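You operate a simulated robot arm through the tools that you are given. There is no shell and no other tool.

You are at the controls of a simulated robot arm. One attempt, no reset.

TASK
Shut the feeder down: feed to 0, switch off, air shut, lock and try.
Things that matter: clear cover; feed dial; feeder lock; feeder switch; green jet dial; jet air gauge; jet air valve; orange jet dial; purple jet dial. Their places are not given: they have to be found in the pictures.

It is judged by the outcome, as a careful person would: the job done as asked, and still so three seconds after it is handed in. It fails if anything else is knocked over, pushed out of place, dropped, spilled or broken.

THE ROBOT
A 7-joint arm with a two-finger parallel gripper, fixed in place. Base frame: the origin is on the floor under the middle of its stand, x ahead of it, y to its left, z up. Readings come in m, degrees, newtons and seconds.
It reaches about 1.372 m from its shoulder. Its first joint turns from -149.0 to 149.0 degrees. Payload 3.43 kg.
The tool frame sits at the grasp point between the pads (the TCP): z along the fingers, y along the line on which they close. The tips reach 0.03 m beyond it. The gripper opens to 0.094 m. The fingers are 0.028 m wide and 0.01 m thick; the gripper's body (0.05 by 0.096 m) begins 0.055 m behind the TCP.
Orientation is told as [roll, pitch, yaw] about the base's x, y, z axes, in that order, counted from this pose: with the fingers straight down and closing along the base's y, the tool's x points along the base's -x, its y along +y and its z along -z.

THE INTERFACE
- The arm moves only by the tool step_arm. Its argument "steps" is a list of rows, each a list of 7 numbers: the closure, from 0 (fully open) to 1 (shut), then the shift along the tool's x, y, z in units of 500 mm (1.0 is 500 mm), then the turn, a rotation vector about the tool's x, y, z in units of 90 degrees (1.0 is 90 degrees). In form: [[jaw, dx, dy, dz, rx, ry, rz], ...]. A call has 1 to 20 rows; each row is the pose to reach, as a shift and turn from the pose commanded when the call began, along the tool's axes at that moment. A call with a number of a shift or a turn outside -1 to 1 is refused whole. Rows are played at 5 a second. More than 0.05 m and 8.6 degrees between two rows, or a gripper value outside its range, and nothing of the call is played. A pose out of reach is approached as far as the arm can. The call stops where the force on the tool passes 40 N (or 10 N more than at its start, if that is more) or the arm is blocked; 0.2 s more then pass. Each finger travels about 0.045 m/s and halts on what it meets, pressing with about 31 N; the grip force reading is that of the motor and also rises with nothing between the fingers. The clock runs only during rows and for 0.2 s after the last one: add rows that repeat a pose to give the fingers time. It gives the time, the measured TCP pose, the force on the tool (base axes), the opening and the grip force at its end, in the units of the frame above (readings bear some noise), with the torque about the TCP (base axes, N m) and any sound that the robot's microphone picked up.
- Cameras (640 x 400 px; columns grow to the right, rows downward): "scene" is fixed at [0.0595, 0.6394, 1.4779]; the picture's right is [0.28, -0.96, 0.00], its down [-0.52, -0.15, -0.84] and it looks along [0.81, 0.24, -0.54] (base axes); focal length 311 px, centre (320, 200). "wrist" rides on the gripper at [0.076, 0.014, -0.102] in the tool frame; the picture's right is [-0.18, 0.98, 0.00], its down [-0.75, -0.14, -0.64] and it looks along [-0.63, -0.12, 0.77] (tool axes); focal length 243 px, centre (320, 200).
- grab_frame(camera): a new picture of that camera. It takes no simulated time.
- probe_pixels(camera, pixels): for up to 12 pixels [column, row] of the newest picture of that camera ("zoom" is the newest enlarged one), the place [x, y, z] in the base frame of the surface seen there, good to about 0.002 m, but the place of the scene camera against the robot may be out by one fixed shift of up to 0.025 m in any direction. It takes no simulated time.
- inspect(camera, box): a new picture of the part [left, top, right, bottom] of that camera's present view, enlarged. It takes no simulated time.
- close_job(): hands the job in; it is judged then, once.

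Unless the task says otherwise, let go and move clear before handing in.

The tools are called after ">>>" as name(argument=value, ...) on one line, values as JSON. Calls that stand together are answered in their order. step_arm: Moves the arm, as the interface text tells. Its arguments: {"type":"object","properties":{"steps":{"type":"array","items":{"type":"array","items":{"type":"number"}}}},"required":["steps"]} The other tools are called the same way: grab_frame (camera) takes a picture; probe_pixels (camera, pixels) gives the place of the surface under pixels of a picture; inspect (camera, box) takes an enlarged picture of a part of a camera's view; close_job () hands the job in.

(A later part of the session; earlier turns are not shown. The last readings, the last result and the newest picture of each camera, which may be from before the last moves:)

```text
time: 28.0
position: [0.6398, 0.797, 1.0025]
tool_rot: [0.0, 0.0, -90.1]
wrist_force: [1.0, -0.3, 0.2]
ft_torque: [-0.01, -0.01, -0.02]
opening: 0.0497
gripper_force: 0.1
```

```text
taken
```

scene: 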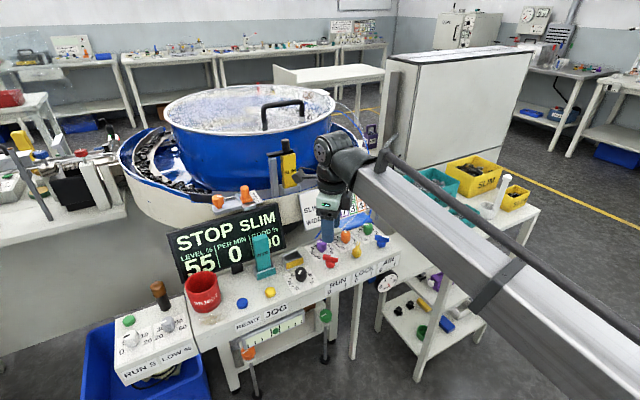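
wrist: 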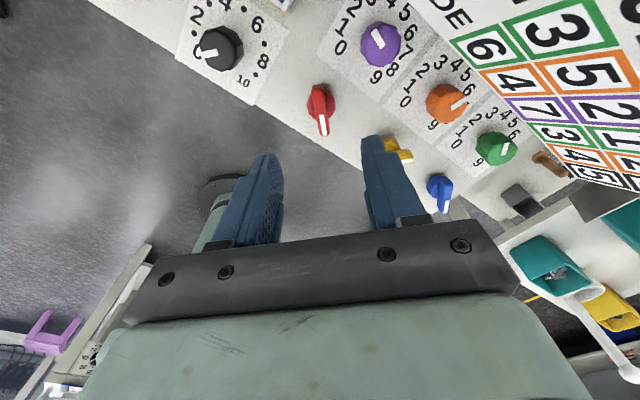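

The wrist reaches yaw −90° and the red bar at (320,108) runs along the finger direction. I will re-measure the bar from this view and note the jet dials.

>>> inspect(camera="wrist", box=[270, 60, 370, 150])

>>> probe_pixels(camera="zoom", pixels=[[300, 195], [345, 195], [322, 190], [322, 285], [325, 150], [325, 320], [325, 120], [290, 160], [375, 190], [320, 210], [310, 230], [340, 230]])

>>> inspect(camera="wrist", box=[320, 0, 540, 180])

```text
4.44 times, centred on (320, 105) of wrist
```

zoom: 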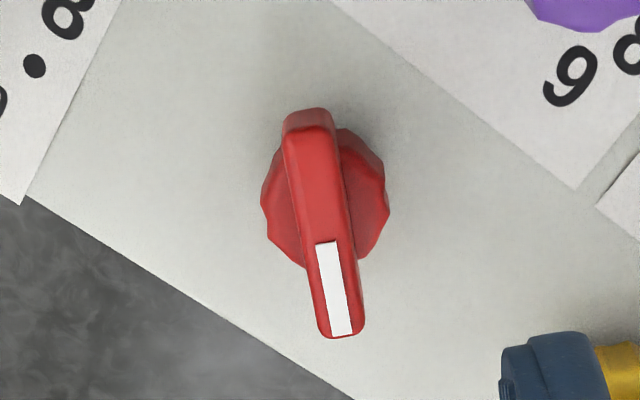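

```text
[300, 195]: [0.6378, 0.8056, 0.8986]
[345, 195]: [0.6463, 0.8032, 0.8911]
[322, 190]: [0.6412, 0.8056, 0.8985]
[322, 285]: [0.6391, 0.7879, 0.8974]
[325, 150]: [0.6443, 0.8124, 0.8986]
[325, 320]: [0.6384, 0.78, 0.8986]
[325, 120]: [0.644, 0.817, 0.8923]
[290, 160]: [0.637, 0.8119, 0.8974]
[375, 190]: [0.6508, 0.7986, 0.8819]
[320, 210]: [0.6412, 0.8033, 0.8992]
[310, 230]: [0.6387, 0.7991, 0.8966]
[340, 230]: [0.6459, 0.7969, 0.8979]
```

```text
2.22 times, centred on (430, 90) of wrist
```

zoom: 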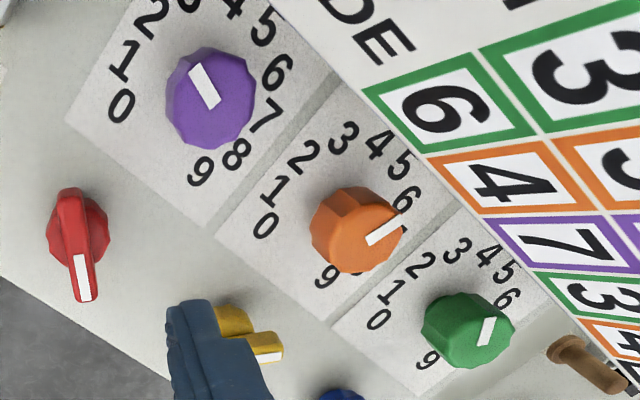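

The bar is centred at about (0.6405, 0.797), matching the TCP. I will lower to z≈0.915 so the tips straddle only the bar, then close gently.

>>> step_arm(steps=[[0.47, 0, 0, 0.06, 0, 0, 0], [0.47, 0, 0, 0.12, 0, 0, 0], [0.47, 0, 0, 0.174, 0, 0, 0], [0.47, 0, 0, 0.174, 0, 0, 0], [0.95, 0, 0, 0.174, 0, 0, 0], [0.95, 0, 0, 0.174, 0, 0, 0], [0.95, 0, 0, 0.174, 0, 0, 0], [0.95, 0, 0, 0.174, 0, 0, 0]])

>>> grab_frame(camera="wrist")

>>> inspect(camera="scene", box=[270, 170, 410, 300])

```text
time: 29.8
position: [0.6408, 0.7982, 0.9181]
tool_rot: [0.1, 0.0, -89.9]
wrist_force: [12.4, 1.3, -0.6]
ft_torque: [0.12, -0.26, 0.02]
opening: 0.0099
gripper_force: 43.0
```

```text
taken
```

wrist: 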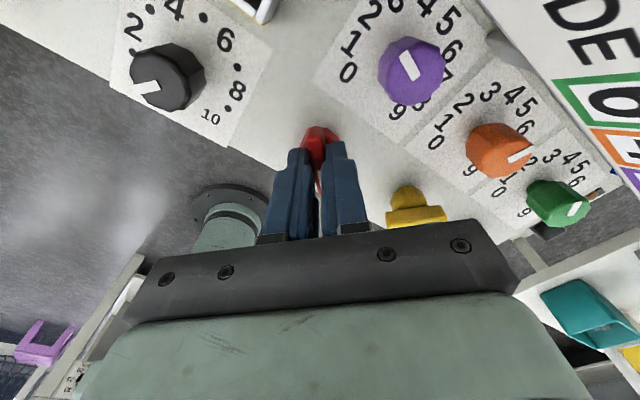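

```text
3.08 times, centred on (340, 235) of scene
```

zoom: 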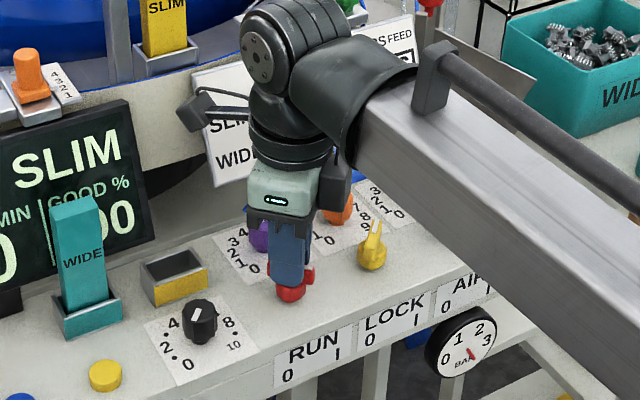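

The bar is gripped at 9.9 mm with a small side force. I will try turning counter-clockwise a little (toward the yellow's "0" direction) and read the torque.

>>> step_arm(steps=[[0.95, 0, 0.002, 0, 0, 0, -0.05], [0.95, 0, 0.002, 0, 0, 0, -0.1], [0.95, 0, 0.002, 0, 0, 0, -0.15], [0.95, 0, 0.002, 0, 0, 0, -0.2], [0.95, 0, 0.002, 0, 0, 0, -0.2]])

>>> grab_frame(camera="wrist")

```text
time: 31.0
position: [0.6416, 0.7963, 0.9163]
tool_rot: [0.0, 0.1, -71.9]
wrist_force: [0.0, 10.7, 21.8]
ft_torque: [-0.84, -0.35, -0.08]
opening: 0.0098
gripper_force: 43.3
```

```text
taken
```

wrist: 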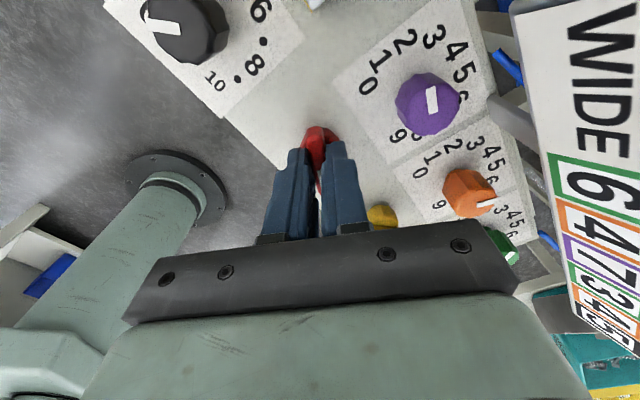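

The switch turned 18° freely (torque −0.08 N·m); a vertical preload of 22 N built up, so I will ease up 1 mm and continue turning counter-clockwise.

>>> step_arm(steps=[[0.95, 0.002, 0.0006, -0.003, 0, 0, -0.06], [0.95, 0.002, 0.0006, -0.003, 0, 0, -0.12], [0.95, 0.002, 0.0006, -0.003, 0, 0, -0.18], [0.95, 0.002, 0.0006, -0.003, 0, 0, -0.24], [0.95, 0.002, 0.0006, -0.003, 0, 0, -0.3], [0.95, 0.002, 0.0006, -0.003, 0, 0, -0.36], [0.95, 0.002, 0.0006, -0.003, 0, 0, -0.36]])

>>> grab_frame(camera="wrist")

>>> inspect(camera="scene", box=[270, 170, 410, 300])

```text
time: 32.6
position: [0.6392, 0.7972, 0.9171]
tool_rot: [0.0, 0.0, -39.6]
wrist_force: [-6.6, -4.1, 1.7]
ft_torque: [0.57, 0.85, -0.02]
opening: 0.01
gripper_force: 43.5
```

```text
taken
```

wrist: 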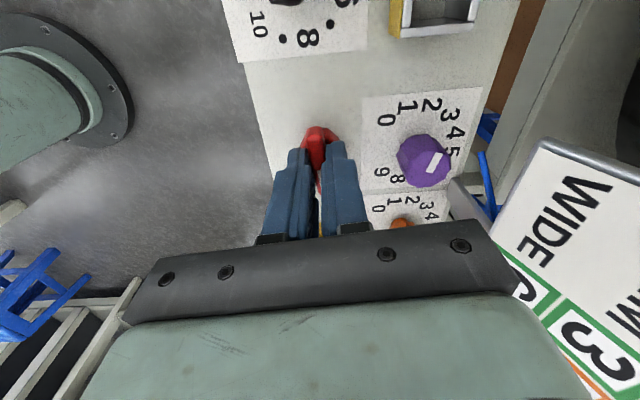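

```text
3.08 times, centred on (340, 235) of scene
```

zoom: 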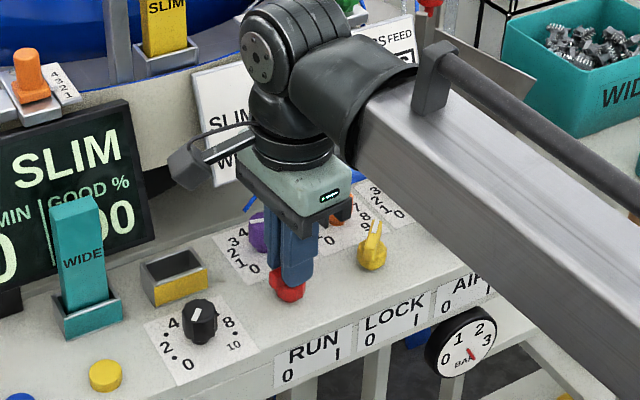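

The switch keeps turning with almost no torque (now 50°). I will continue to about yaw 0 and watch for a stop.

>>> step_arm(steps=[[0.95, 0, 0, 0, 0, 0, -0.06], [0.95, 0, 0, 0, 0, 0, -0.12], [0.95, 0, 0, 0, 0, 0, -0.18], [0.95, 0, 0, 0, 0, 0, -0.24], [0.95, 0, 0, 0, 0, 0, -0.3], [0.95, 0, 0, 0, 0, 0, -0.36], [0.95, 0, 0, 0, 0, 0, -0.42], [0.95, 0, 0, 0, 0, 0, -0.42]])

>>> grab_frame(camera="wrist")

>>> grab_frame(camera="scene")

```text
time: 34.4
position: [0.6399, 0.7959, 0.9161]
tool_rot: [-0.1, 0.0, -1.7]
wrist_force: [-15.1, -18.5, -5.4]
ft_torque: [-0.41, -1.02, -0.01]
opening: 0.0101
gripper_force: 43.0
```

```text
taken
```

wrist: 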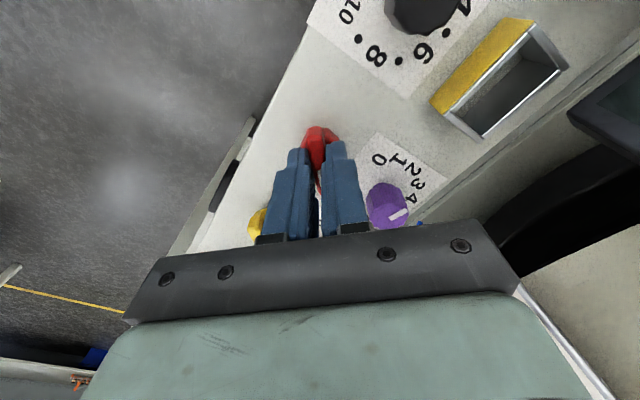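

```text
taken
```

scene: 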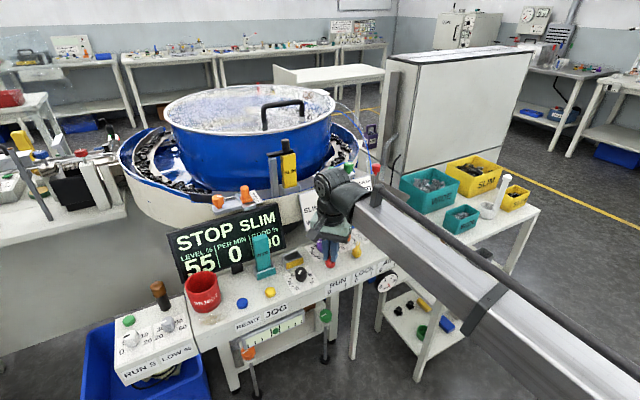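

The red bar now points along +x (same as the yellow) with no end-stop torque yet. I will turn a few degrees more to feel for the stop.

>>> step_arm(steps=[[0.95, 0.002, -0.002, 0, 0, 0, -0.02], [0.95, 0.002, -0.002, 0, 0, 0, -0.04], [0.95, 0.002, -0.002, 0, 0, 0, -0.06], [0.95, 0.002, -0.002, 0, 0, 0, -0.06]])

```text
time: 35.4
position: [0.6413, 0.7969, 0.917]
tool_rot: [-0.1, 0.0, 3.5]
wrist_force: [-3.4, -9.2, -2.3]
ft_torque: [-0.21, 0.57, -1.47]
opening: 0.0107
gripper_force: 44.1
```

Torque −1.47 N·m shows the end stop: the red switch is at its 0 position. I will open, lift, and check.

>>> step_arm(steps=[[0.95, 0, 0, 0, 0, 0, 0.02], [0.47, 0, 0, 0, 0, 0, 0.02], [0.47, 0, 0, 0, 0, 0, 0.02], [0.47, 0, 0, 0, 0, 0, 0.02], [0.47, 0, 0, -0.06, 0, 0, 0.02], [0.47, 0, 0, -0.12, 0, 0, 0.02], [0.47, 0, 0, -0.17, 0, 0, 0.02], [0.47, 0, 0, -0.17, 0, 0, 0.02]])

>>> grab_frame(camera="wrist")

>>> inspect(camera="scene", box=[270, 190, 410, 300])

>>> inspect(camera="wrist", box=[240, 60, 400, 170])

```text
time: 37.2
position: [0.6393, 0.7945, 1.0034]
tool_rot: [0.0, 0.0, 1.8]
wrist_force: [-0.5, 0.0, -0.4]
ft_torque: [-0.03, 0.02, -0.01]
opening: 0.0499
gripper_force: 0.0
```

```text
taken
```

wrist: 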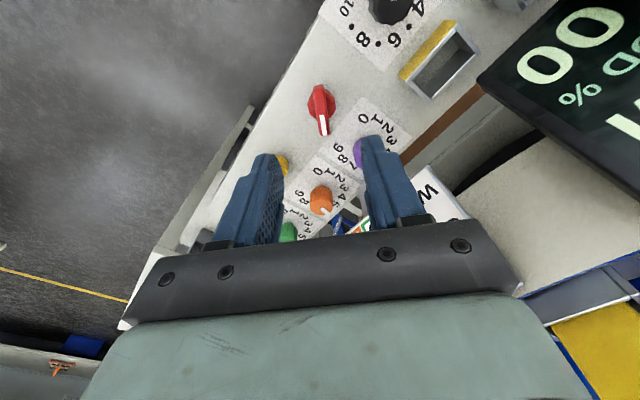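

```text
3.64 times, centred on (340, 245) of scene
```

zoom: 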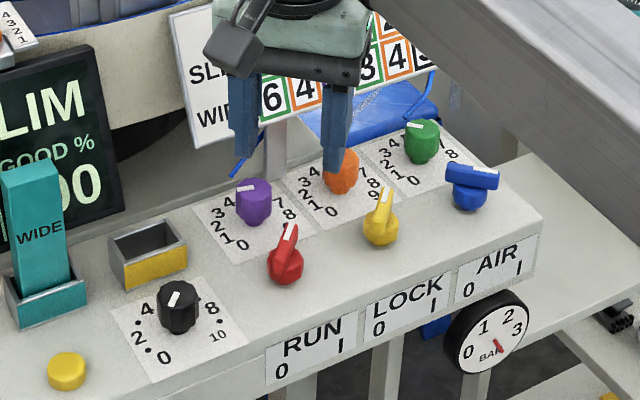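

```text
3.64 times, centred on (320, 115) of wrist
```

zoom: 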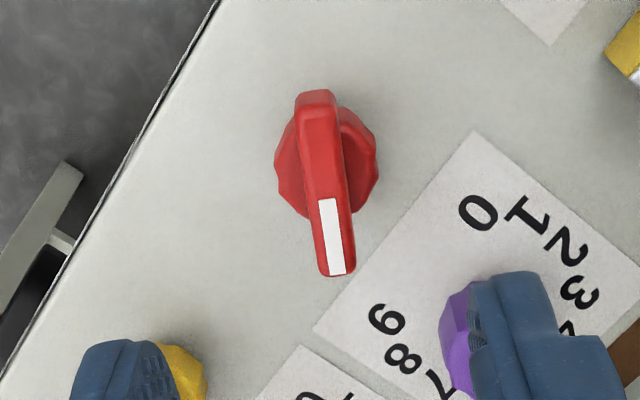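

The red switch now points the same way as the yellow at 0. Next is the blue AIR valve: I'll move above it at z=1.0 while turning to yaw ≈ −87°, the camera staying above the sign.

>>> step_arm(steps=[[0.47, -0.0213, -0.0222, 0, 0, 0, 0.09], [0.47, -0.0425, -0.0444, 0, 0, 0, 0.18], [0.47, -0.0638, -0.0667, 0, 0, 0, 0.27], [0.47, -0.085, -0.0889, 0, 0, 0, 0.36], [0.47, -0.1063, -0.1111, 0, 0, 0, 0.45], [0.47, -0.1275, -0.1333, 0, 0, 0, 0.54], [0.47, -0.1488, -0.1555, 0, 0, 0, 0.63], [0.47, -0.17, -0.1777, 0, 0, 0, 0.72], [0.47, -0.1913, -0.2, 0, 0, 0, 0.81], [0.47, -0.2125, -0.2222, 0, 0, 0, 0.9], [0.47, -0.2338, -0.2444, 0, 0, 0, 0.99], [0.47, -0.2338, -0.2444, 0, 0, 0, 0.99]])

>>> grab_frame(camera="wrist")

>>> grab_frame(camera="scene")

>>> inspect(camera="wrist", box=[260, 60, 380, 160])

```text
time: 39.8
position: [0.7598, 0.6776, 1.0023]
tool_rot: [0.0, 0.0, -87.4]
wrist_force: [-1.0, -0.8, 0.4]
ft_torque: [-0.02, 0.01, 0.0]
opening: 0.0497
gripper_force: 0.1
```

```text
taken
```

wrist: 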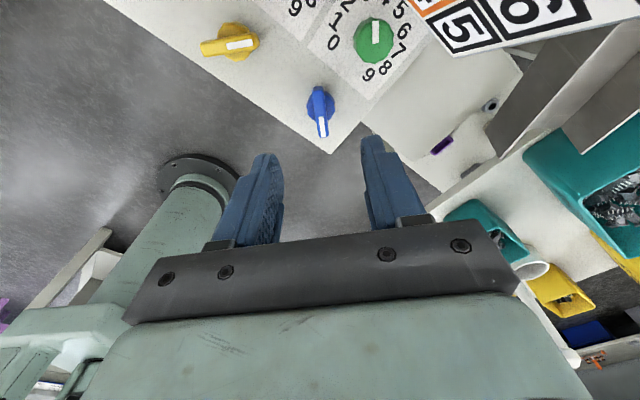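

```text
taken
```

scene: 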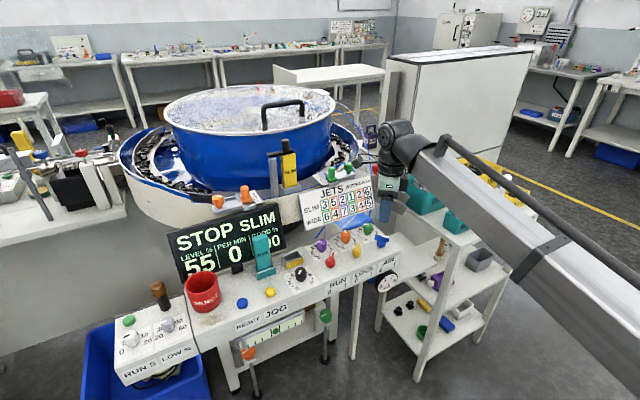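

```text
4.00 times, centred on (320, 110) of wrist
```

zoom: 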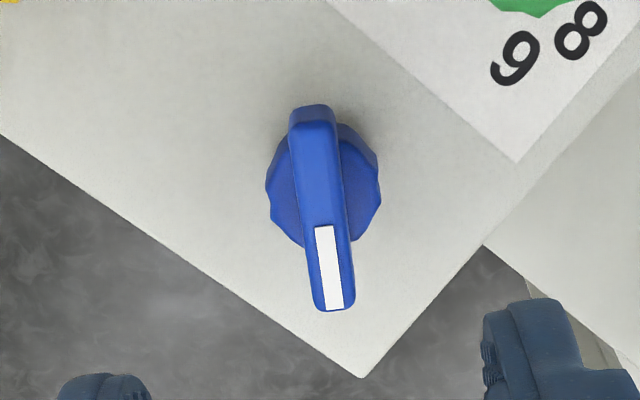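

>>> probe_pixels(camera="zoom", pixels=[[312, 120], [316, 190], [333, 300], [330, 255], [298, 190], [340, 190], [318, 150], [272, 190], [378, 180], [318, 215]])

>>> probe_pixels(camera="wrist", pixels=[[430, 20], [455, 48], [500, 48], [560, 30], [372, 40], [420, 8], [635, 20], [232, 40]])

```text
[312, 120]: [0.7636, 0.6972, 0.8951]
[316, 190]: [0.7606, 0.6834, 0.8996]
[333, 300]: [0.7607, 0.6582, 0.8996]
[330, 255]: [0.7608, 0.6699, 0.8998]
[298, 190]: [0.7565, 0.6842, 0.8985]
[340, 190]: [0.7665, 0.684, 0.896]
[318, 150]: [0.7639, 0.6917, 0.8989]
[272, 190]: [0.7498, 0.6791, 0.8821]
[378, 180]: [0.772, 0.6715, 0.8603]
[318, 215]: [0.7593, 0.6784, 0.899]
```

```text
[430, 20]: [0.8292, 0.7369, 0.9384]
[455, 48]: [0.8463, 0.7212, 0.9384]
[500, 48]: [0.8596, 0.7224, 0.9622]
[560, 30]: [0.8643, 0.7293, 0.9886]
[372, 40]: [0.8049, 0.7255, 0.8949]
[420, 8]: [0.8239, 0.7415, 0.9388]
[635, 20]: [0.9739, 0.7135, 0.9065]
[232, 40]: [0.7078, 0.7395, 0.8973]
```

The blue bar centre is (0.761, 0.6775) and the sign stays about 5 cm from the camera at working height. I will align, descend to z≈0.9165 and grip the bar.

>>> step_arm(steps=[[0.55, 0, 0.002, 0.05, 0, 0, 0.029], [0.55, 0, 0.002, 0.11, 0, 0, 0.029], [0.55, 0, 0.002, 0.171, 0, 0, 0.029], [0.55, 0, 0.002, 0.171, 0, 0, 0.029], [0.55, 0, 0.002, 0.171, 0, 0, 0.029], [0.95, 0, 0.002, 0.171, 0, 0, 0.029], [0.95, 0, 0.002, 0.171, 0, 0, 0.029], [0.95, 0, 0.002, 0.171, 0, 0, 0.029], [0.95, 0, 0.002, 0.171, 0, 0, 0.029]])

>>> grab_frame(camera="wrist")

>>> inspect(camera="scene", box=[310, 150, 450, 290])

```text
time: 41.8
position: [0.761, 0.6784, 0.9156]
tool_rot: [0.0, 0.0, -89.9]
wrist_force: [-0.9, 0.2, -0.7]
ft_torque: [0.05, 0.01, -0.02]
opening: 0.0099
gripper_force: 43.5
```

```text
taken
```

wrist: 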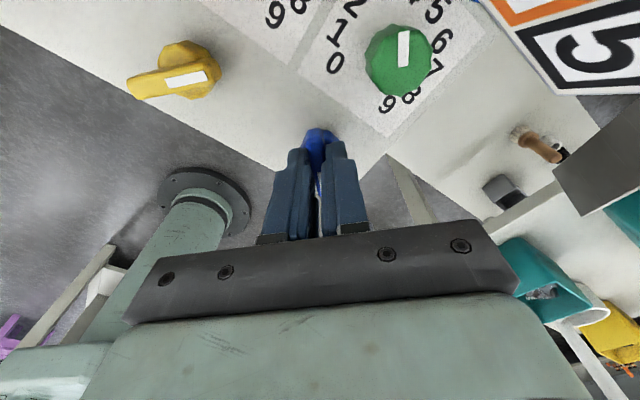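

```text
2.86 times, centred on (380, 220) of scene
```

zoom: 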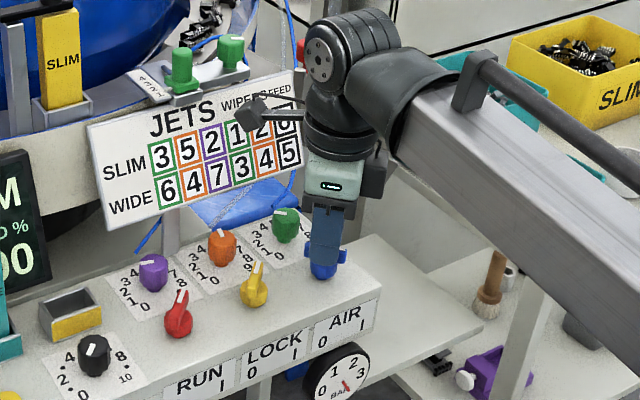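

The blue bar is gripped with almost no side force. I will turn it counter-clockwise.

>>> step_arm(steps=[[0.95, 0, 0, 0, 0, 0, -0.06], [0.95, 0, 0, 0, 0, 0, -0.12], [0.95, 0, 0, 0, 0, 0, -0.18], [0.95, 0, 0, 0, 0, 0, -0.24], [0.95, 0, 0, 0, 0, 0, -0.3], [0.95, 0, 0, 0, 0, 0, -0.36], [0.95, 0, 0, 0, 0, 0, -0.42], [0.95, 0, 0, 0, 0, 0, -0.48], [0.95, 0, 0, 0, 0, 0, -0.54], [0.95, 0, 0, 0, 0, 0, -0.54]])

>>> grab_frame(camera="wrist")

```text
time: 44.0
position: [0.7598, 0.6755, 0.915]
tool_rot: [-0.3, 0.0, -41.2]
wrist_force: [-26.7, -13.1, -24.3]
ft_torque: [-0.75, -0.43, 0.0]
opening: 0.0098
gripper_force: 42.9
```

```text
taken
```

wrist: 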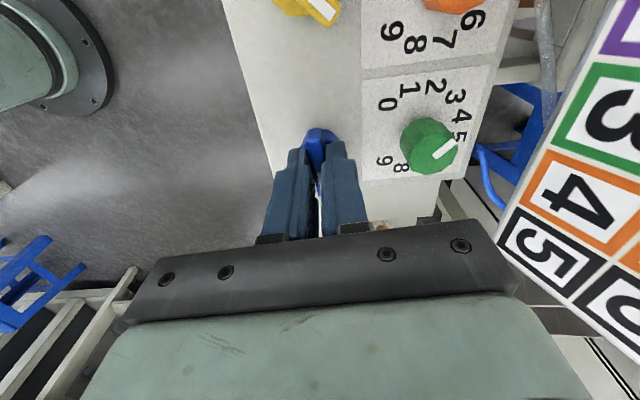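

Side forces grew to ~38 N while the valve turned freely, so I will relieve them by shifting ~2 mm along the force, then continue.

>>> step_arm(steps=[[0.95, 0.001, -0.0035, 0.003, 0, 0, 0], [0.95, 0.001, -0.0035, 0.003, 0, 0, 0]])

```text
time: 44.6
position: [0.7598, 0.6759, 0.9152]
tool_rot: [0.0, 0.0, -41.3]
wrist_force: [-14.0, -7.9, -9.4]
ft_torque: [0.27, 0.96, -0.03]
opening: 0.0099
gripper_force: 44.3
```

Forces are lower. I will continue turning with a further small correction.

>>> step_arm(steps=[[0.95, 0.001, -0.003, 0.001, 0, 0, -0.06], [0.95, 0.001, -0.003, 0.001, 0, 0, -0.12], [0.95, 0.001, -0.003, 0.001, 0, 0, -0.18], [0.95, 0.001, -0.003, 0.001, 0, 0, -0.24], [0.95, 0.001, -0.003, 0.001, 0, 0, -0.3], [0.95, 0.001, -0.003, 0.001, 0, 0, -0.36], [0.95, 0.001, -0.003, 0.001, 0, 0, -0.36]])

>>> grab_frame(camera="wrist")

>>> grab_frame(camera="scene")

```text
time: 46.2
position: [0.7607, 0.6758, 0.9161]
tool_rot: [0.1, -0.2, -8.9]
wrist_force: [16.3, 1.0, 25.3]
ft_torque: [-0.03, -0.01, 0.06]
opening: 0.0097
gripper_force: 43.8
```

```text
taken
```

wrist: 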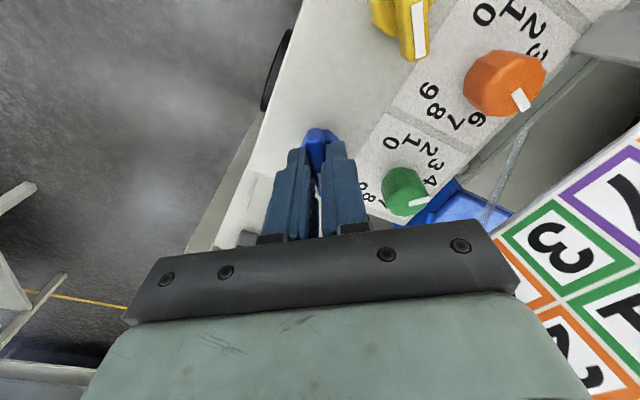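

```text
taken
```

scene: 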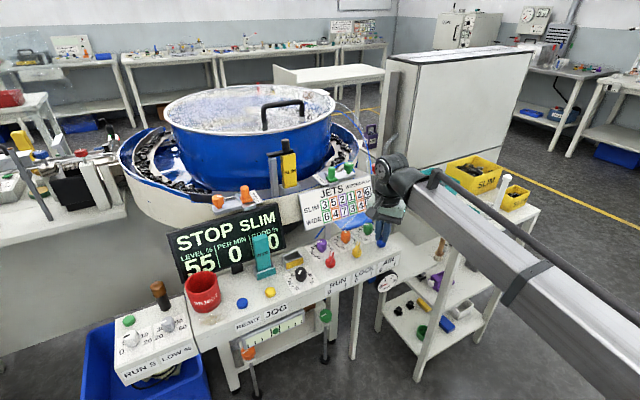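

The valve is at −9°. I will ease the vertical preload and finish the last degrees to the stop.

>>> step_arm(steps=[[0.95, -0.002, 0, -0.003, 0, 0, 0], [0.95, -0.002, 0, -0.003, 0, 0, -0.03], [0.95, -0.002, 0, -0.003, 0, 0, -0.06], [0.95, -0.002, 0, -0.003, 0, 0, -0.09], [0.95, -0.002, 0, -0.003, 0, 0, -0.12], [0.95, -0.002, 0, -0.003, 0, 0, -0.14], [0.95, -0.002, 0, -0.003, 0, 0, -0.14]])

>>> inspect(camera="scene", box=[310, 210, 430, 310])

```text
time: 47.8
position: [0.7604, 0.6757, 0.9158]
tool_rot: [0.0, 0.0, 3.6]
wrist_force: [17.7, 0.3, 10.7]
ft_torque: [0.0, -0.66, -1.38]
opening: 0.0108
gripper_force: 44.6
```

```text
4.00 times, centred on (370, 260) of scene
```

zoom: 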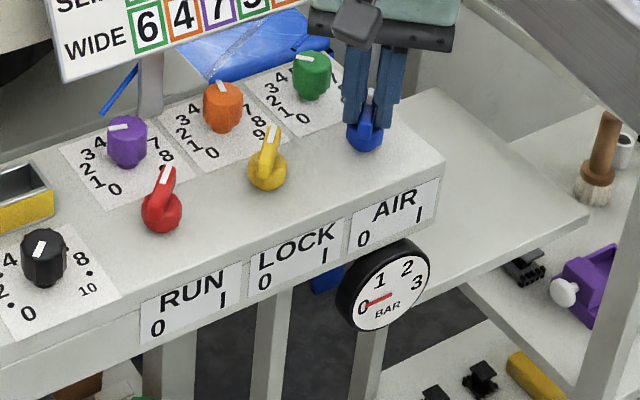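

The gauge now reads 0 and torque −1.38 N·m shows the valve on its shut stop. I will release and lift clear.

>>> step_arm(steps=[[0.95, 0, 0, 0, 0, 0, 0.02], [0.47, 0, 0, 0, 0, 0, 0.02], [0.47, 0, 0, 0, 0, 0, 0.02], [0.47, 0, 0, 0, 0, 0, 0.02], [0.47, 0, 0, -0.06, 0, 0, 0.02], [0.47, 0, 0, -0.12, 0, 0, 0.02], [0.47, 0, 0, -0.17, 0, 0, 0.03], [0.47, 0, 0, -0.17, 0, 0, 0.04]])

>>> grab_frame(camera="wrist")

>>> inspect(camera="scene", box=[310, 210, 430, 310])

```text
time: 49.6
position: [0.7601, 0.6748, 1.0003]
tool_rot: [0.0, 0.1, 0.1]
wrist_force: [-0.7, -0.1, 0.7]
ft_torque: [-0.03, -0.02, -0.01]
opening: 0.0496
gripper_force: 0.2
```

```text
taken
```

wrist: 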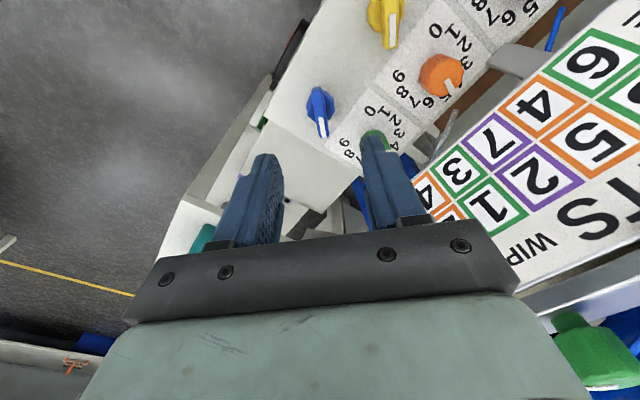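

```text
4.00 times, centred on (370, 260) of scene
```

zoom: 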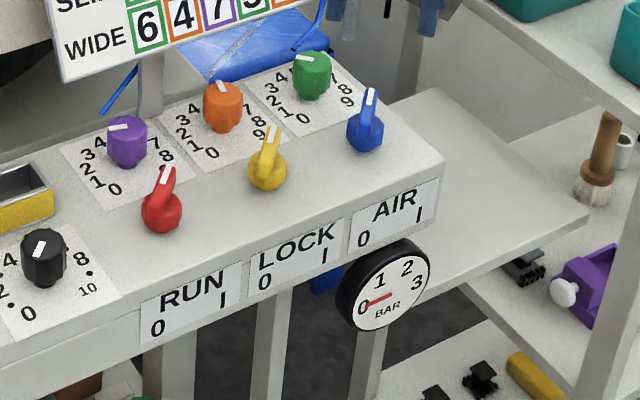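

The air gauge reads 0 and blue points like the others at 0. Next I will move above the yellow LOCK lever with yaw 0.

>>> step_arm(steps=[[0.47, 0.03, 0.031, 0, 0, 0, 0], [0.47, 0.06, 0.062, 0, 0, 0, 0], [0.47, 0.09, 0.093, 0, 0, 0, 0], [0.47, 0.1186, 0.1234, 0, 0, 0, 0], [0.47, 0.1186, 0.1234, 0, 0, 0, 0]])

>>> grab_frame(camera="wrist")

>>> inspect(camera="wrist", box=[260, 60, 380, 160])

```text
time: 50.8
position: [0.7001, 0.7377, 1.0027]
tool_rot: [0.1, -0.1, 0.1]
wrist_force: [0.4, -0.2, -0.6]
ft_torque: [0.0, -0.01, 0.03]
opening: 0.0498
gripper_force: 0.0
```

```text
taken
```

wrist: 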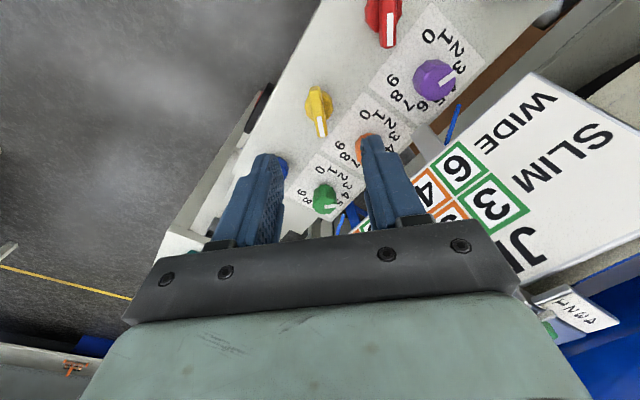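

```text
4.00 times, centred on (320, 110) of wrist
```

zoom: 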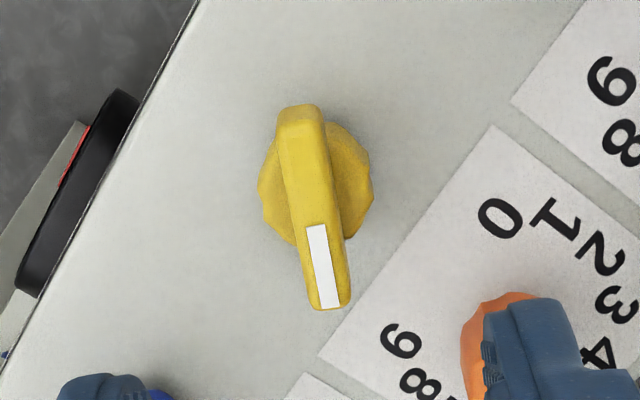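

>>> probe_pixels(camera="zoom", pixels=[[300, 115], [328, 300], [285, 185], [325, 185], [305, 185], [316, 240], [305, 150], [264, 185], [368, 180], [332, 230], [300, 230], [324, 270]])

```text
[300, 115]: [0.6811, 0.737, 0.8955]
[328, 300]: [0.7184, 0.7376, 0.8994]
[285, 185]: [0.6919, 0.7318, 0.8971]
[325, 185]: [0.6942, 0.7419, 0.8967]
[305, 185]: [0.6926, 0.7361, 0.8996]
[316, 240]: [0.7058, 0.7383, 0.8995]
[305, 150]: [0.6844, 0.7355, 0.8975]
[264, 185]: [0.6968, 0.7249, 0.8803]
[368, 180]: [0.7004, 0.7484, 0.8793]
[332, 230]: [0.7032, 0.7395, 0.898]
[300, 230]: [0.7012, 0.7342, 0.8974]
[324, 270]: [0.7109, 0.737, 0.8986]
```

The yellow bar is centred at about (0.7005, 0.7365), aligned with the fingers. I will lower and grip it.

>>> step_arm(steps=[[0.55, 0, -0.002, 0.06, 0, 0, 0], [0.55, 0, -0.002, 0.12, 0, 0, 0], [0.55, 0, -0.002, 0.172, 0, 0, 0], [0.55, 0, -0.002, 0.172, 0, 0, 0], [0.55, 0, -0.002, 0.172, 0, 0, 0], [0.95, 0, -0.002, 0.172, 0, 0, 0], [0.95, 0, -0.002, 0.172, 0, 0, 0], [0.95, 0, -0.002, 0.172, 0, 0, 0], [0.95, 0, -0.002, 0.172, 0, 0, 0]])

>>> grab_frame(camera="wrist")

```text
time: 52.8
position: [0.7012, 0.7367, 0.9161]
tool_rot: [0.1, 0.0, 0.0]
wrist_force: [-0.1, -1.5, -1.6]
ft_torque: [-0.01, -0.08, -0.05]
opening: 0.0101
gripper_force: 44.0
```

```text
taken
```

wrist: 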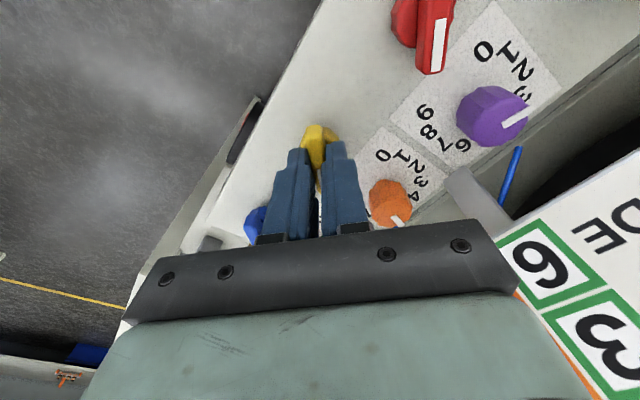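

The lock lever is gripped cleanly. I will turn it clockwise toward I in stages.

>>> step_arm(steps=[[0.95, 0, 0, 0, 0, 0, 0.05], [0.95, 0, 0, 0, 0, 0, 0.1], [0.95, 0, 0, 0, 0, 0, 0.15], [0.95, 0, 0, 0, 0, 0, 0.2], [0.95, 0, 0, 0, 0, 0, 0.25], [0.95, 0, 0, 0, 0, 0, 0.3], [0.95, 0, 0, 0, 0, 0, 0.3]])

```text
time: 54.4
position: [0.7014, 0.7364, 0.9159]
tool_rot: [0.1, -0.1, -27.0]
wrist_force: [16.2, -4.0, 23.0]
ft_torque: [0.21, 0.45, 0.02]
opening: 0.01
gripper_force: 44.1
```

It turns freely; I will relieve the side forces slightly and keep turning clockwise.

>>> step_arm(steps=[[0.95, -0.0018, 0.0009, -0.003, 0, 0, 0.0], [0.95, -0.0018, 0.0009, -0.003, 0, 0, 0.05], [0.95, -0.0018, 0.0009, -0.003, 0, 0, 0.1], [0.95, -0.0018, 0.0009, -0.003, 0, 0, 0.15], [0.95, -0.0018, 0.0009, -0.003, 0, 0, 0.2], [0.95, -0.0018, 0.0009, -0.003, 0, 0, 0.25], [0.95, -0.0018, 0.0009, -0.003, 0, 0, 0.3], [0.95, -0.0018, 0.0009, -0.003, 0, 0, 0.3]])

>>> grab_frame(camera="scene")

```text
time: 56.2
position: [0.701, 0.7367, 0.9162]
tool_rot: [-0.1, 0.0, -53.9]
wrist_force: [5.6, -10.8, -8.8]
ft_torque: [-0.76, -0.65, -0.03]
opening: 0.0101
gripper_force: 43.6
```

```text
taken
```

scene: 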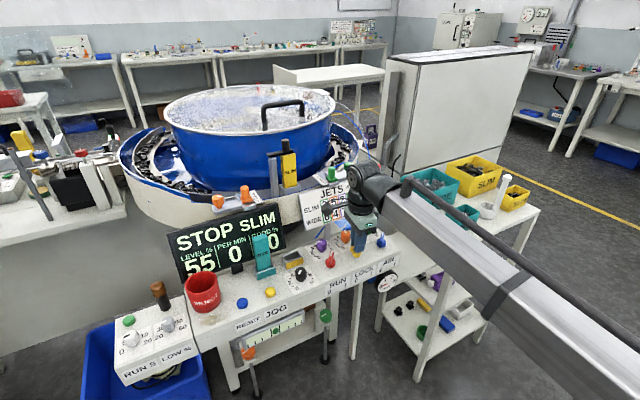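

At −54°, forces small. I will turn the rest to the stop near −90°.

>>> step_arm(steps=[[0.95, -0.0016, 0, 0.001, 0, 0, 0.05], [0.95, -0.0016, 0, 0.001, 0, 0, 0.1], [0.95, -0.0016, 0, 0.001, 0, 0, 0.15], [0.95, -0.0016, 0, 0.001, 0, 0, 0.2], [0.95, -0.0016, 0, 0.001, 0, 0, 0.25], [0.95, -0.0016, 0, 0.001, 0, 0, 0.3], [0.95, -0.0016, 0, 0.001, 0, 0, 0.35], [0.95, -0.0016, 0, 0.001, 0, 0, 0.39], [0.95, -0.0016, 0, 0.001, 0, 0, 0.42], [0.95, -0.0016, 0, 0.001, 0, 0, 0.44], [0.95, -0.0016, 0, 0.001, 0, 0, 0.44]])

>>> inspect(camera="scene", box=[290, 170, 430, 310])

>>> grab_frame(camera="wrist")

```text
time: 58.6
position: [0.701, 0.737, 0.9153]
tool_rot: [0.0, 0.1, -93.5]
wrist_force: [-5.2, -14.6, 1.9]
ft_torque: [-0.32, 0.1, 1.39]
opening: 0.0109
gripper_force: 44.2
```

```text
2.86 times, centred on (360, 240) of scene
```

zoom: 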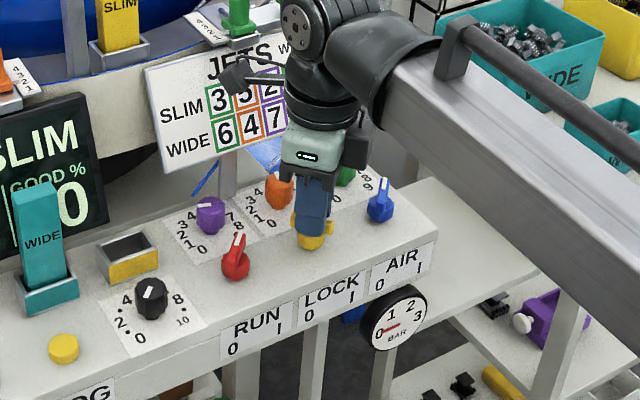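

```text
taken
```

wrist: 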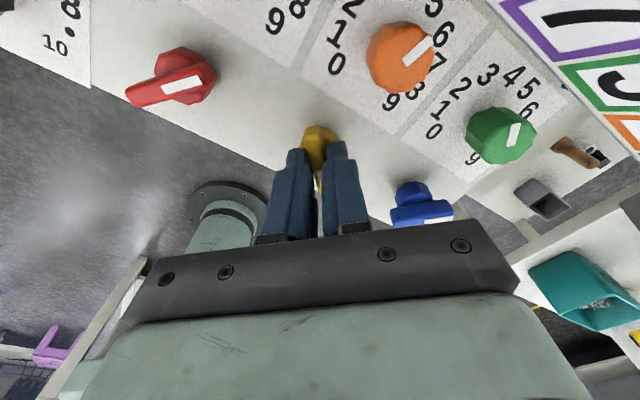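

Torque +1.39 N·m shows the lock is at its I stop. I will release and lift, then check.

>>> step_arm(steps=[[0.95, 0, 0, 0, 0, 0, -0.02], [0.47, 0, 0, 0, 0, 0, -0.02], [0.47, 0, 0, 0, 0, 0, -0.02], [0.47, 0, 0, 0, 0, 0, -0.02], [0.47, 0, 0, -0.06, 0, 0, -0.02], [0.47, 0, 0, -0.12, 0, 0, -0.02], [0.47, 0, 0, -0.17, 0, 0, -0.03], [0.47, 0, 0, -0.17, 0, 0, -0.04]])

>>> grab_frame(camera="wrist")

>>> inspect(camera="scene", box=[290, 200, 430, 310])

>>> inspect(camera="scene", box=[150, 170, 330, 310])

```text
time: 60.4
position: [0.7009, 0.7354, 0.9993]
tool_rot: [-0.1, 0.1, -89.9]
wrist_force: [-0.1, -0.2, -0.1]
ft_torque: [-0.03, -0.02, 0.0]
opening: 0.05
gripper_force: 0.1
```

```text
taken
```

wrist: 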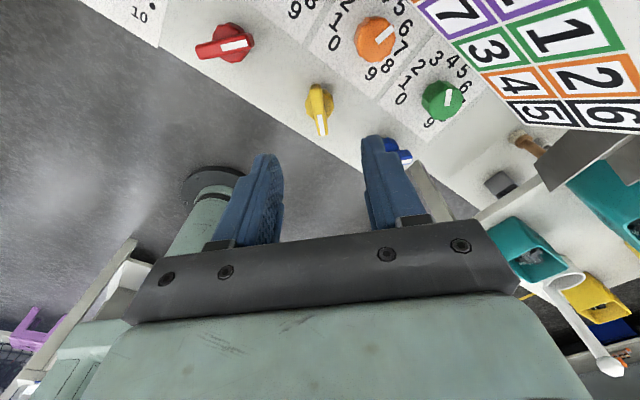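

```text
3.64 times, centred on (360, 255) of scene
```

zoom: 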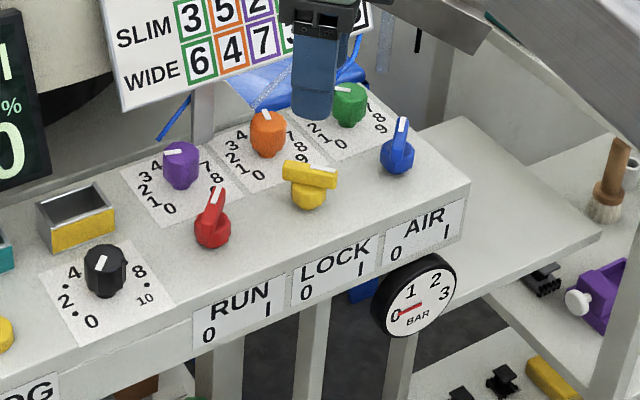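

```text
2.86 times, centred on (240, 240) of scene
```

zoom: 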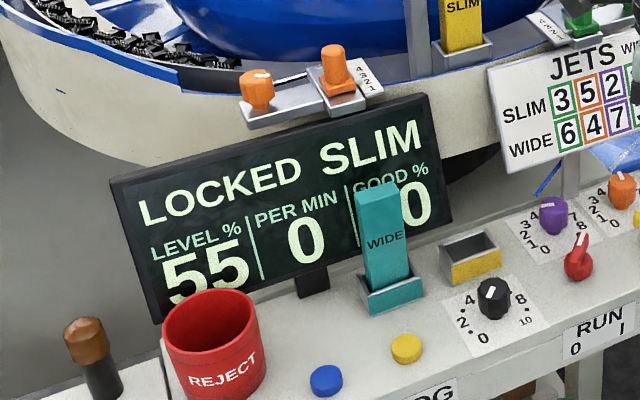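

The display now reads LOCKED, 0 per min. Next comes the "try": I will move above the red switch with yaw 0.

>>> step_arm(steps=[[0.47, 0.0102, -0.01, 0, 0, 0, -0.0833], [0.47, 0.0204, -0.02, 0, 0, 0, -0.1667], [0.47, 0.0306, -0.03, 0, 0, 0, -0.25], [0.47, 0.0407, -0.04, 0, 0, 0, -0.3333], [0.47, 0.0509, -0.05, 0, 0, 0, -0.4167], [0.47, 0.0611, -0.06, 0, 0, 0, -0.5], [0.47, 0.0713, -0.07, 0, 0, 0, -0.5833], [0.47, 0.0815, -0.0805, 0, 0, 0, -0.6667], [0.47, 0.0917, -0.0906, 0, 0, 0, -0.75], [0.47, 0.1018, -0.1007, 0, 0, 0, -0.8333], [0.47, 0.112, -0.1107, 0, 0, 0, -0.9167], [0.47, 0.1222, -0.1208, 0, 0, 0, -0.998], [0.47, 0.1222, -0.1208, 0, 0, 0, -0.998]])

>>> grab_frame(camera="wrist")

>>> inspect(camera="wrist", box=[260, 60, 380, 160])

>>> probe_pixels(camera="zoom", pixels=[[300, 115], [328, 300], [285, 185], [325, 185], [305, 185], [316, 240], [332, 230], [300, 230]])

```text
time: 63.2
position: [0.6417, 0.7967, 0.9995]
tool_rot: [0.1, 0.0, 0.0]
wrist_force: [0.1, 0.0, -0.3]
ft_torque: [-0.01, 0.02, -0.04]
opening: 0.0497
gripper_force: 0.1
```

```text
taken
```

wrist: 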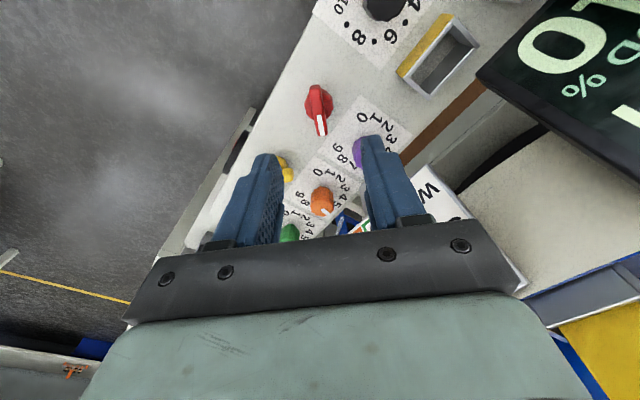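

```text
4.00 times, centred on (320, 110) of wrist
```

zoom: 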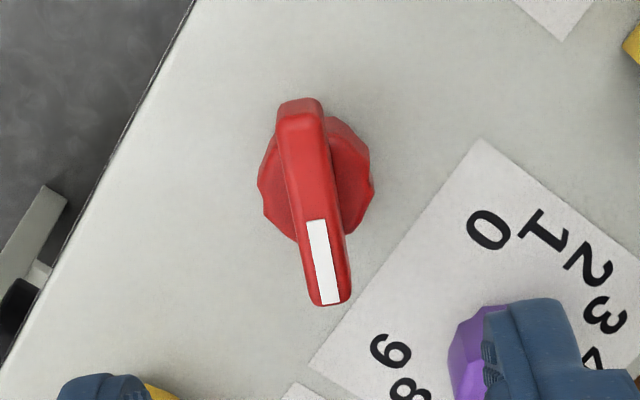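

```text
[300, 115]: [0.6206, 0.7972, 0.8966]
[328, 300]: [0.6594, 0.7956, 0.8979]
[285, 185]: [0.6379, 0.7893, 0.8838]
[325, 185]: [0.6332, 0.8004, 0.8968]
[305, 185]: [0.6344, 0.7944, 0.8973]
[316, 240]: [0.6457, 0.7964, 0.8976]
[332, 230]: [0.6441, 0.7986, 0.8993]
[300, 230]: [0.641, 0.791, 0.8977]
```

The red lever is aligned with the fingers. I will lower and grip it.

>>> step_arm(steps=[[0.55, 0.0015, -0.001, 0.06, 0, 0, 0], [0.55, 0.0015, -0.001, 0.12, 0, 0, 0], [0.55, 0.0015, -0.001, 0.167, 0, 0, 0], [0.55, 0.0015, -0.001, 0.167, 0, 0, 0], [0.55, 0.0015, -0.001, 0.167, 0, 0, 0], [0.95, 0.0015, -0.001, 0.167, 0, 0, 0], [0.95, 0.0015, -0.001, 0.167, 0, 0, 0], [0.95, 0.0015, -0.001, 0.167, 0, 0, 0], [0.95, 0.0015, -0.001, 0.167, 0, 0, 0]])

>>> step_arm(steps=[[0.95, 0, 0, 0, 0, 0, 0.03], [0.95, 0, 0, 0, 0, 0, 0.06], [0.95, 0, 0, 0, 0, 0, 0.09], [0.95, 0, 0, 0, 0, 0, 0.09]])

>>> grab_frame(camera="scene")

```text
time: 65.2
position: [0.6407, 0.7954, 0.9172]
tool_rot: [0.0, 0.0, -0.2]
wrist_force: [-0.9, -2.1, -1.0]
ft_torque: [-0.01, -0.1, 0.02]
opening: 0.0097
gripper_force: 43.9
```

```text
time: 66.2
position: [0.6408, 0.7966, 0.9165]
tool_rot: [-0.1, 0.0, -8.2]
wrist_force: [-0.5, -0.8, 6.3]
ft_torque: [-0.09, 0.3, 0.08]
opening: 0.0099
gripper_force: 43.0
```

```text
taken
```

scene: 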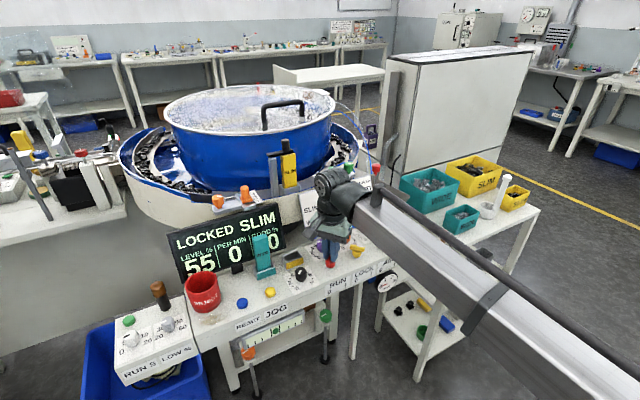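

The switch turns and the display stays LOCKED, 0. I will continue clockwise toward I.

>>> step_arm(steps=[[0.95, 0, 0, -0.001, 0, 0, 0.05], [0.95, 0, 0, -0.001, 0, 0, 0.1], [0.95, 0, 0, -0.001, 0, 0, 0.15], [0.95, 0, 0, -0.001, 0, 0, 0.2], [0.95, 0, 0, -0.001, 0, 0, 0.25], [0.95, 0, 0, -0.001, 0, 0, 0.3], [0.95, 0, 0, -0.001, 0, 0, 0.35], [0.95, 0, 0, -0.001, 0, 0, 0.35]])

```text
time: 68.0
position: [0.6413, 0.7962, 0.9168]
tool_rot: [0.2, 0.0, -39.8]
wrist_force: [5.4, 5.1, 12.2]
ft_torque: [0.07, -0.14, 0.01]
opening: 0.0101
gripper_force: 43.6
```

>>> step_arm(steps=[[0.95, 0, 0.001, -0.002, 0, 0, 0.05], [0.95, 0, 0.001, -0.002, 0, 0, 0.1], [0.95, 0, 0.001, -0.002, 0, 0, 0.15], [0.95, 0, 0.001, -0.002, 0, 0, 0.2], [0.95, 0, 0.001, -0.002, 0, 0, 0.25], [0.95, 0, 0.001, -0.002, 0, 0, 0.3], [0.95, 0, 0.001, -0.002, 0, 0, 0.35], [0.95, 0, 0.001, -0.002, 0, 0, 0.35]])

>>> grab_frame(camera="scene")

```text
time: 69.8
position: [0.6408, 0.7957, 0.9177]
tool_rot: [-0.1, 0.0, -71.3]
wrist_force: [5.1, -0.5, -7.4]
ft_torque: [0.31, -0.02, -0.04]
opening: 0.0099
gripper_force: 43.6
```

```text
taken
```

scene: 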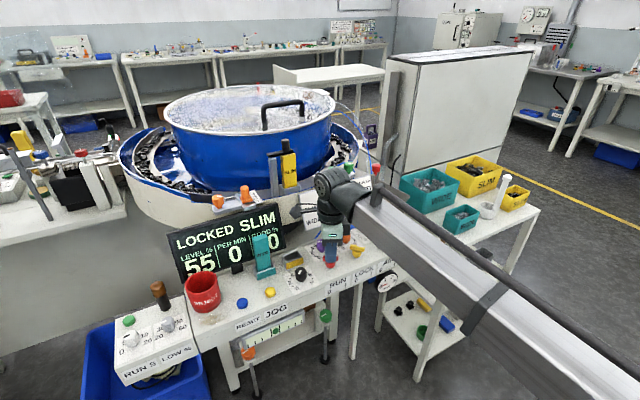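

At −71° the display (220,240) still reads LOCKED, 0. I will finish the turn to the I stop and hold there a couple of seconds to watch.

>>> step_arm(steps=[[0.95, 0, 0, 0, 0, 0, 0.05], [0.95, 0, 0, 0, 0, 0, 0.1], [0.95, 0, 0, 0, 0, 0, 0.15], [0.95, 0, 0, 0, 0, 0, 0.2], [0.95, 0, 0, 0, 0, 0, 0.23], [0.95, 0, 0, 0, 0, 0, 0.245], [0.95, 0, 0, 0, 0, 0, 0.245], [0.95, 0, 0, 0, 0, 0, 0.22], [0.95, 0, 0, 0, 0, 0, 0.21], [0.95, 0, 0, 0, 0, 0, 0.21], [0.95, 0, 0, 0, 0, 0, 0.21], [0.95, 0, 0, 0, 0, 0, 0.21], [0.95, 0, 0, 0, 0, 0, 0.21], [0.95, 0, 0, 0, 0, 0, 0.21], [0.95, 0, 0, 0, 0, 0, 0.21]])

>>> grab_frame(camera="scene")

>>> inspect(camera="scene", box=[160, 180, 420, 310])

>>> inspect(camera="scene", box=[300, 210, 420, 310])

```text
time: 73.0
position: [0.6401, 0.7983, 0.918]
tool_rot: [0.0, 0.0, -90.1]
wrist_force: [4.1, -6.2, -11.7]
ft_torque: [-0.78, -0.14, 0.1]
opening: 0.0101
gripper_force: 43.2
```

```text
taken
```

scene: 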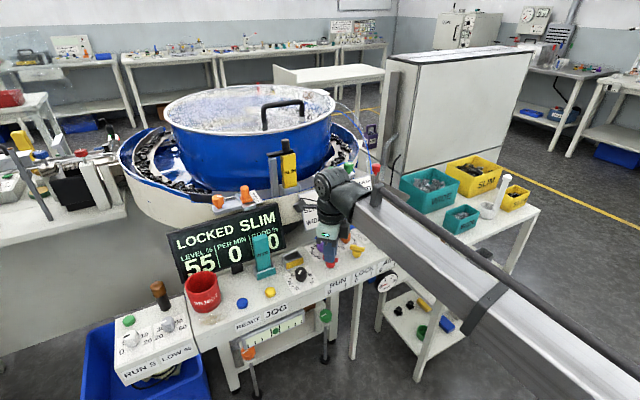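

```text
2.46 times, centred on (290, 245) of scene
```

zoom: 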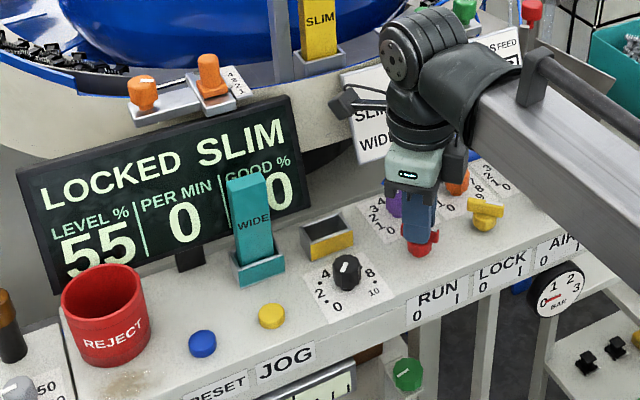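

```text
4.00 times, centred on (360, 260) of scene
```

zoom: 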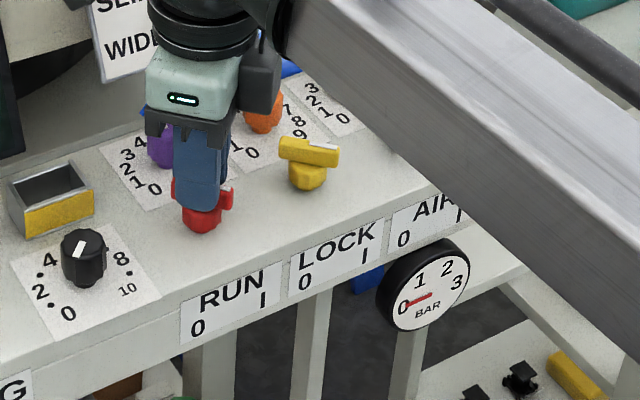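

With the switch held at I for over 1.5 s the display stays LOCKED at 0 per min and the gauge stays 0, so the try is passed. I will turn the switch back to 0.

>>> step_arm(steps=[[0.95, -0.001, 0, 0.001, 0, 0, -0.05], [0.95, -0.001, 0, 0.001, 0, 0, -0.1], [0.95, -0.001, 0, 0.001, 0, 0, -0.15], [0.95, -0.001, 0, 0.001, 0, 0, -0.2], [0.95, -0.001, 0, 0.001, 0, 0, -0.25], [0.95, -0.001, 0, 0.001, 0, 0, -0.3], [0.95, -0.001, 0, 0.001, 0, 0, -0.35], [0.95, -0.001, 0, 0.001, 0, 0, -0.35]])

```text
time: 74.8
position: [0.641, 0.7975, 0.917]
tool_rot: [0.0, 0.0, -58.4]
wrist_force: [-0.4, -1.0, 2.9]
ft_torque: [0.58, 0.36, -0.02]
opening: 0.01
gripper_force: 43.6
```

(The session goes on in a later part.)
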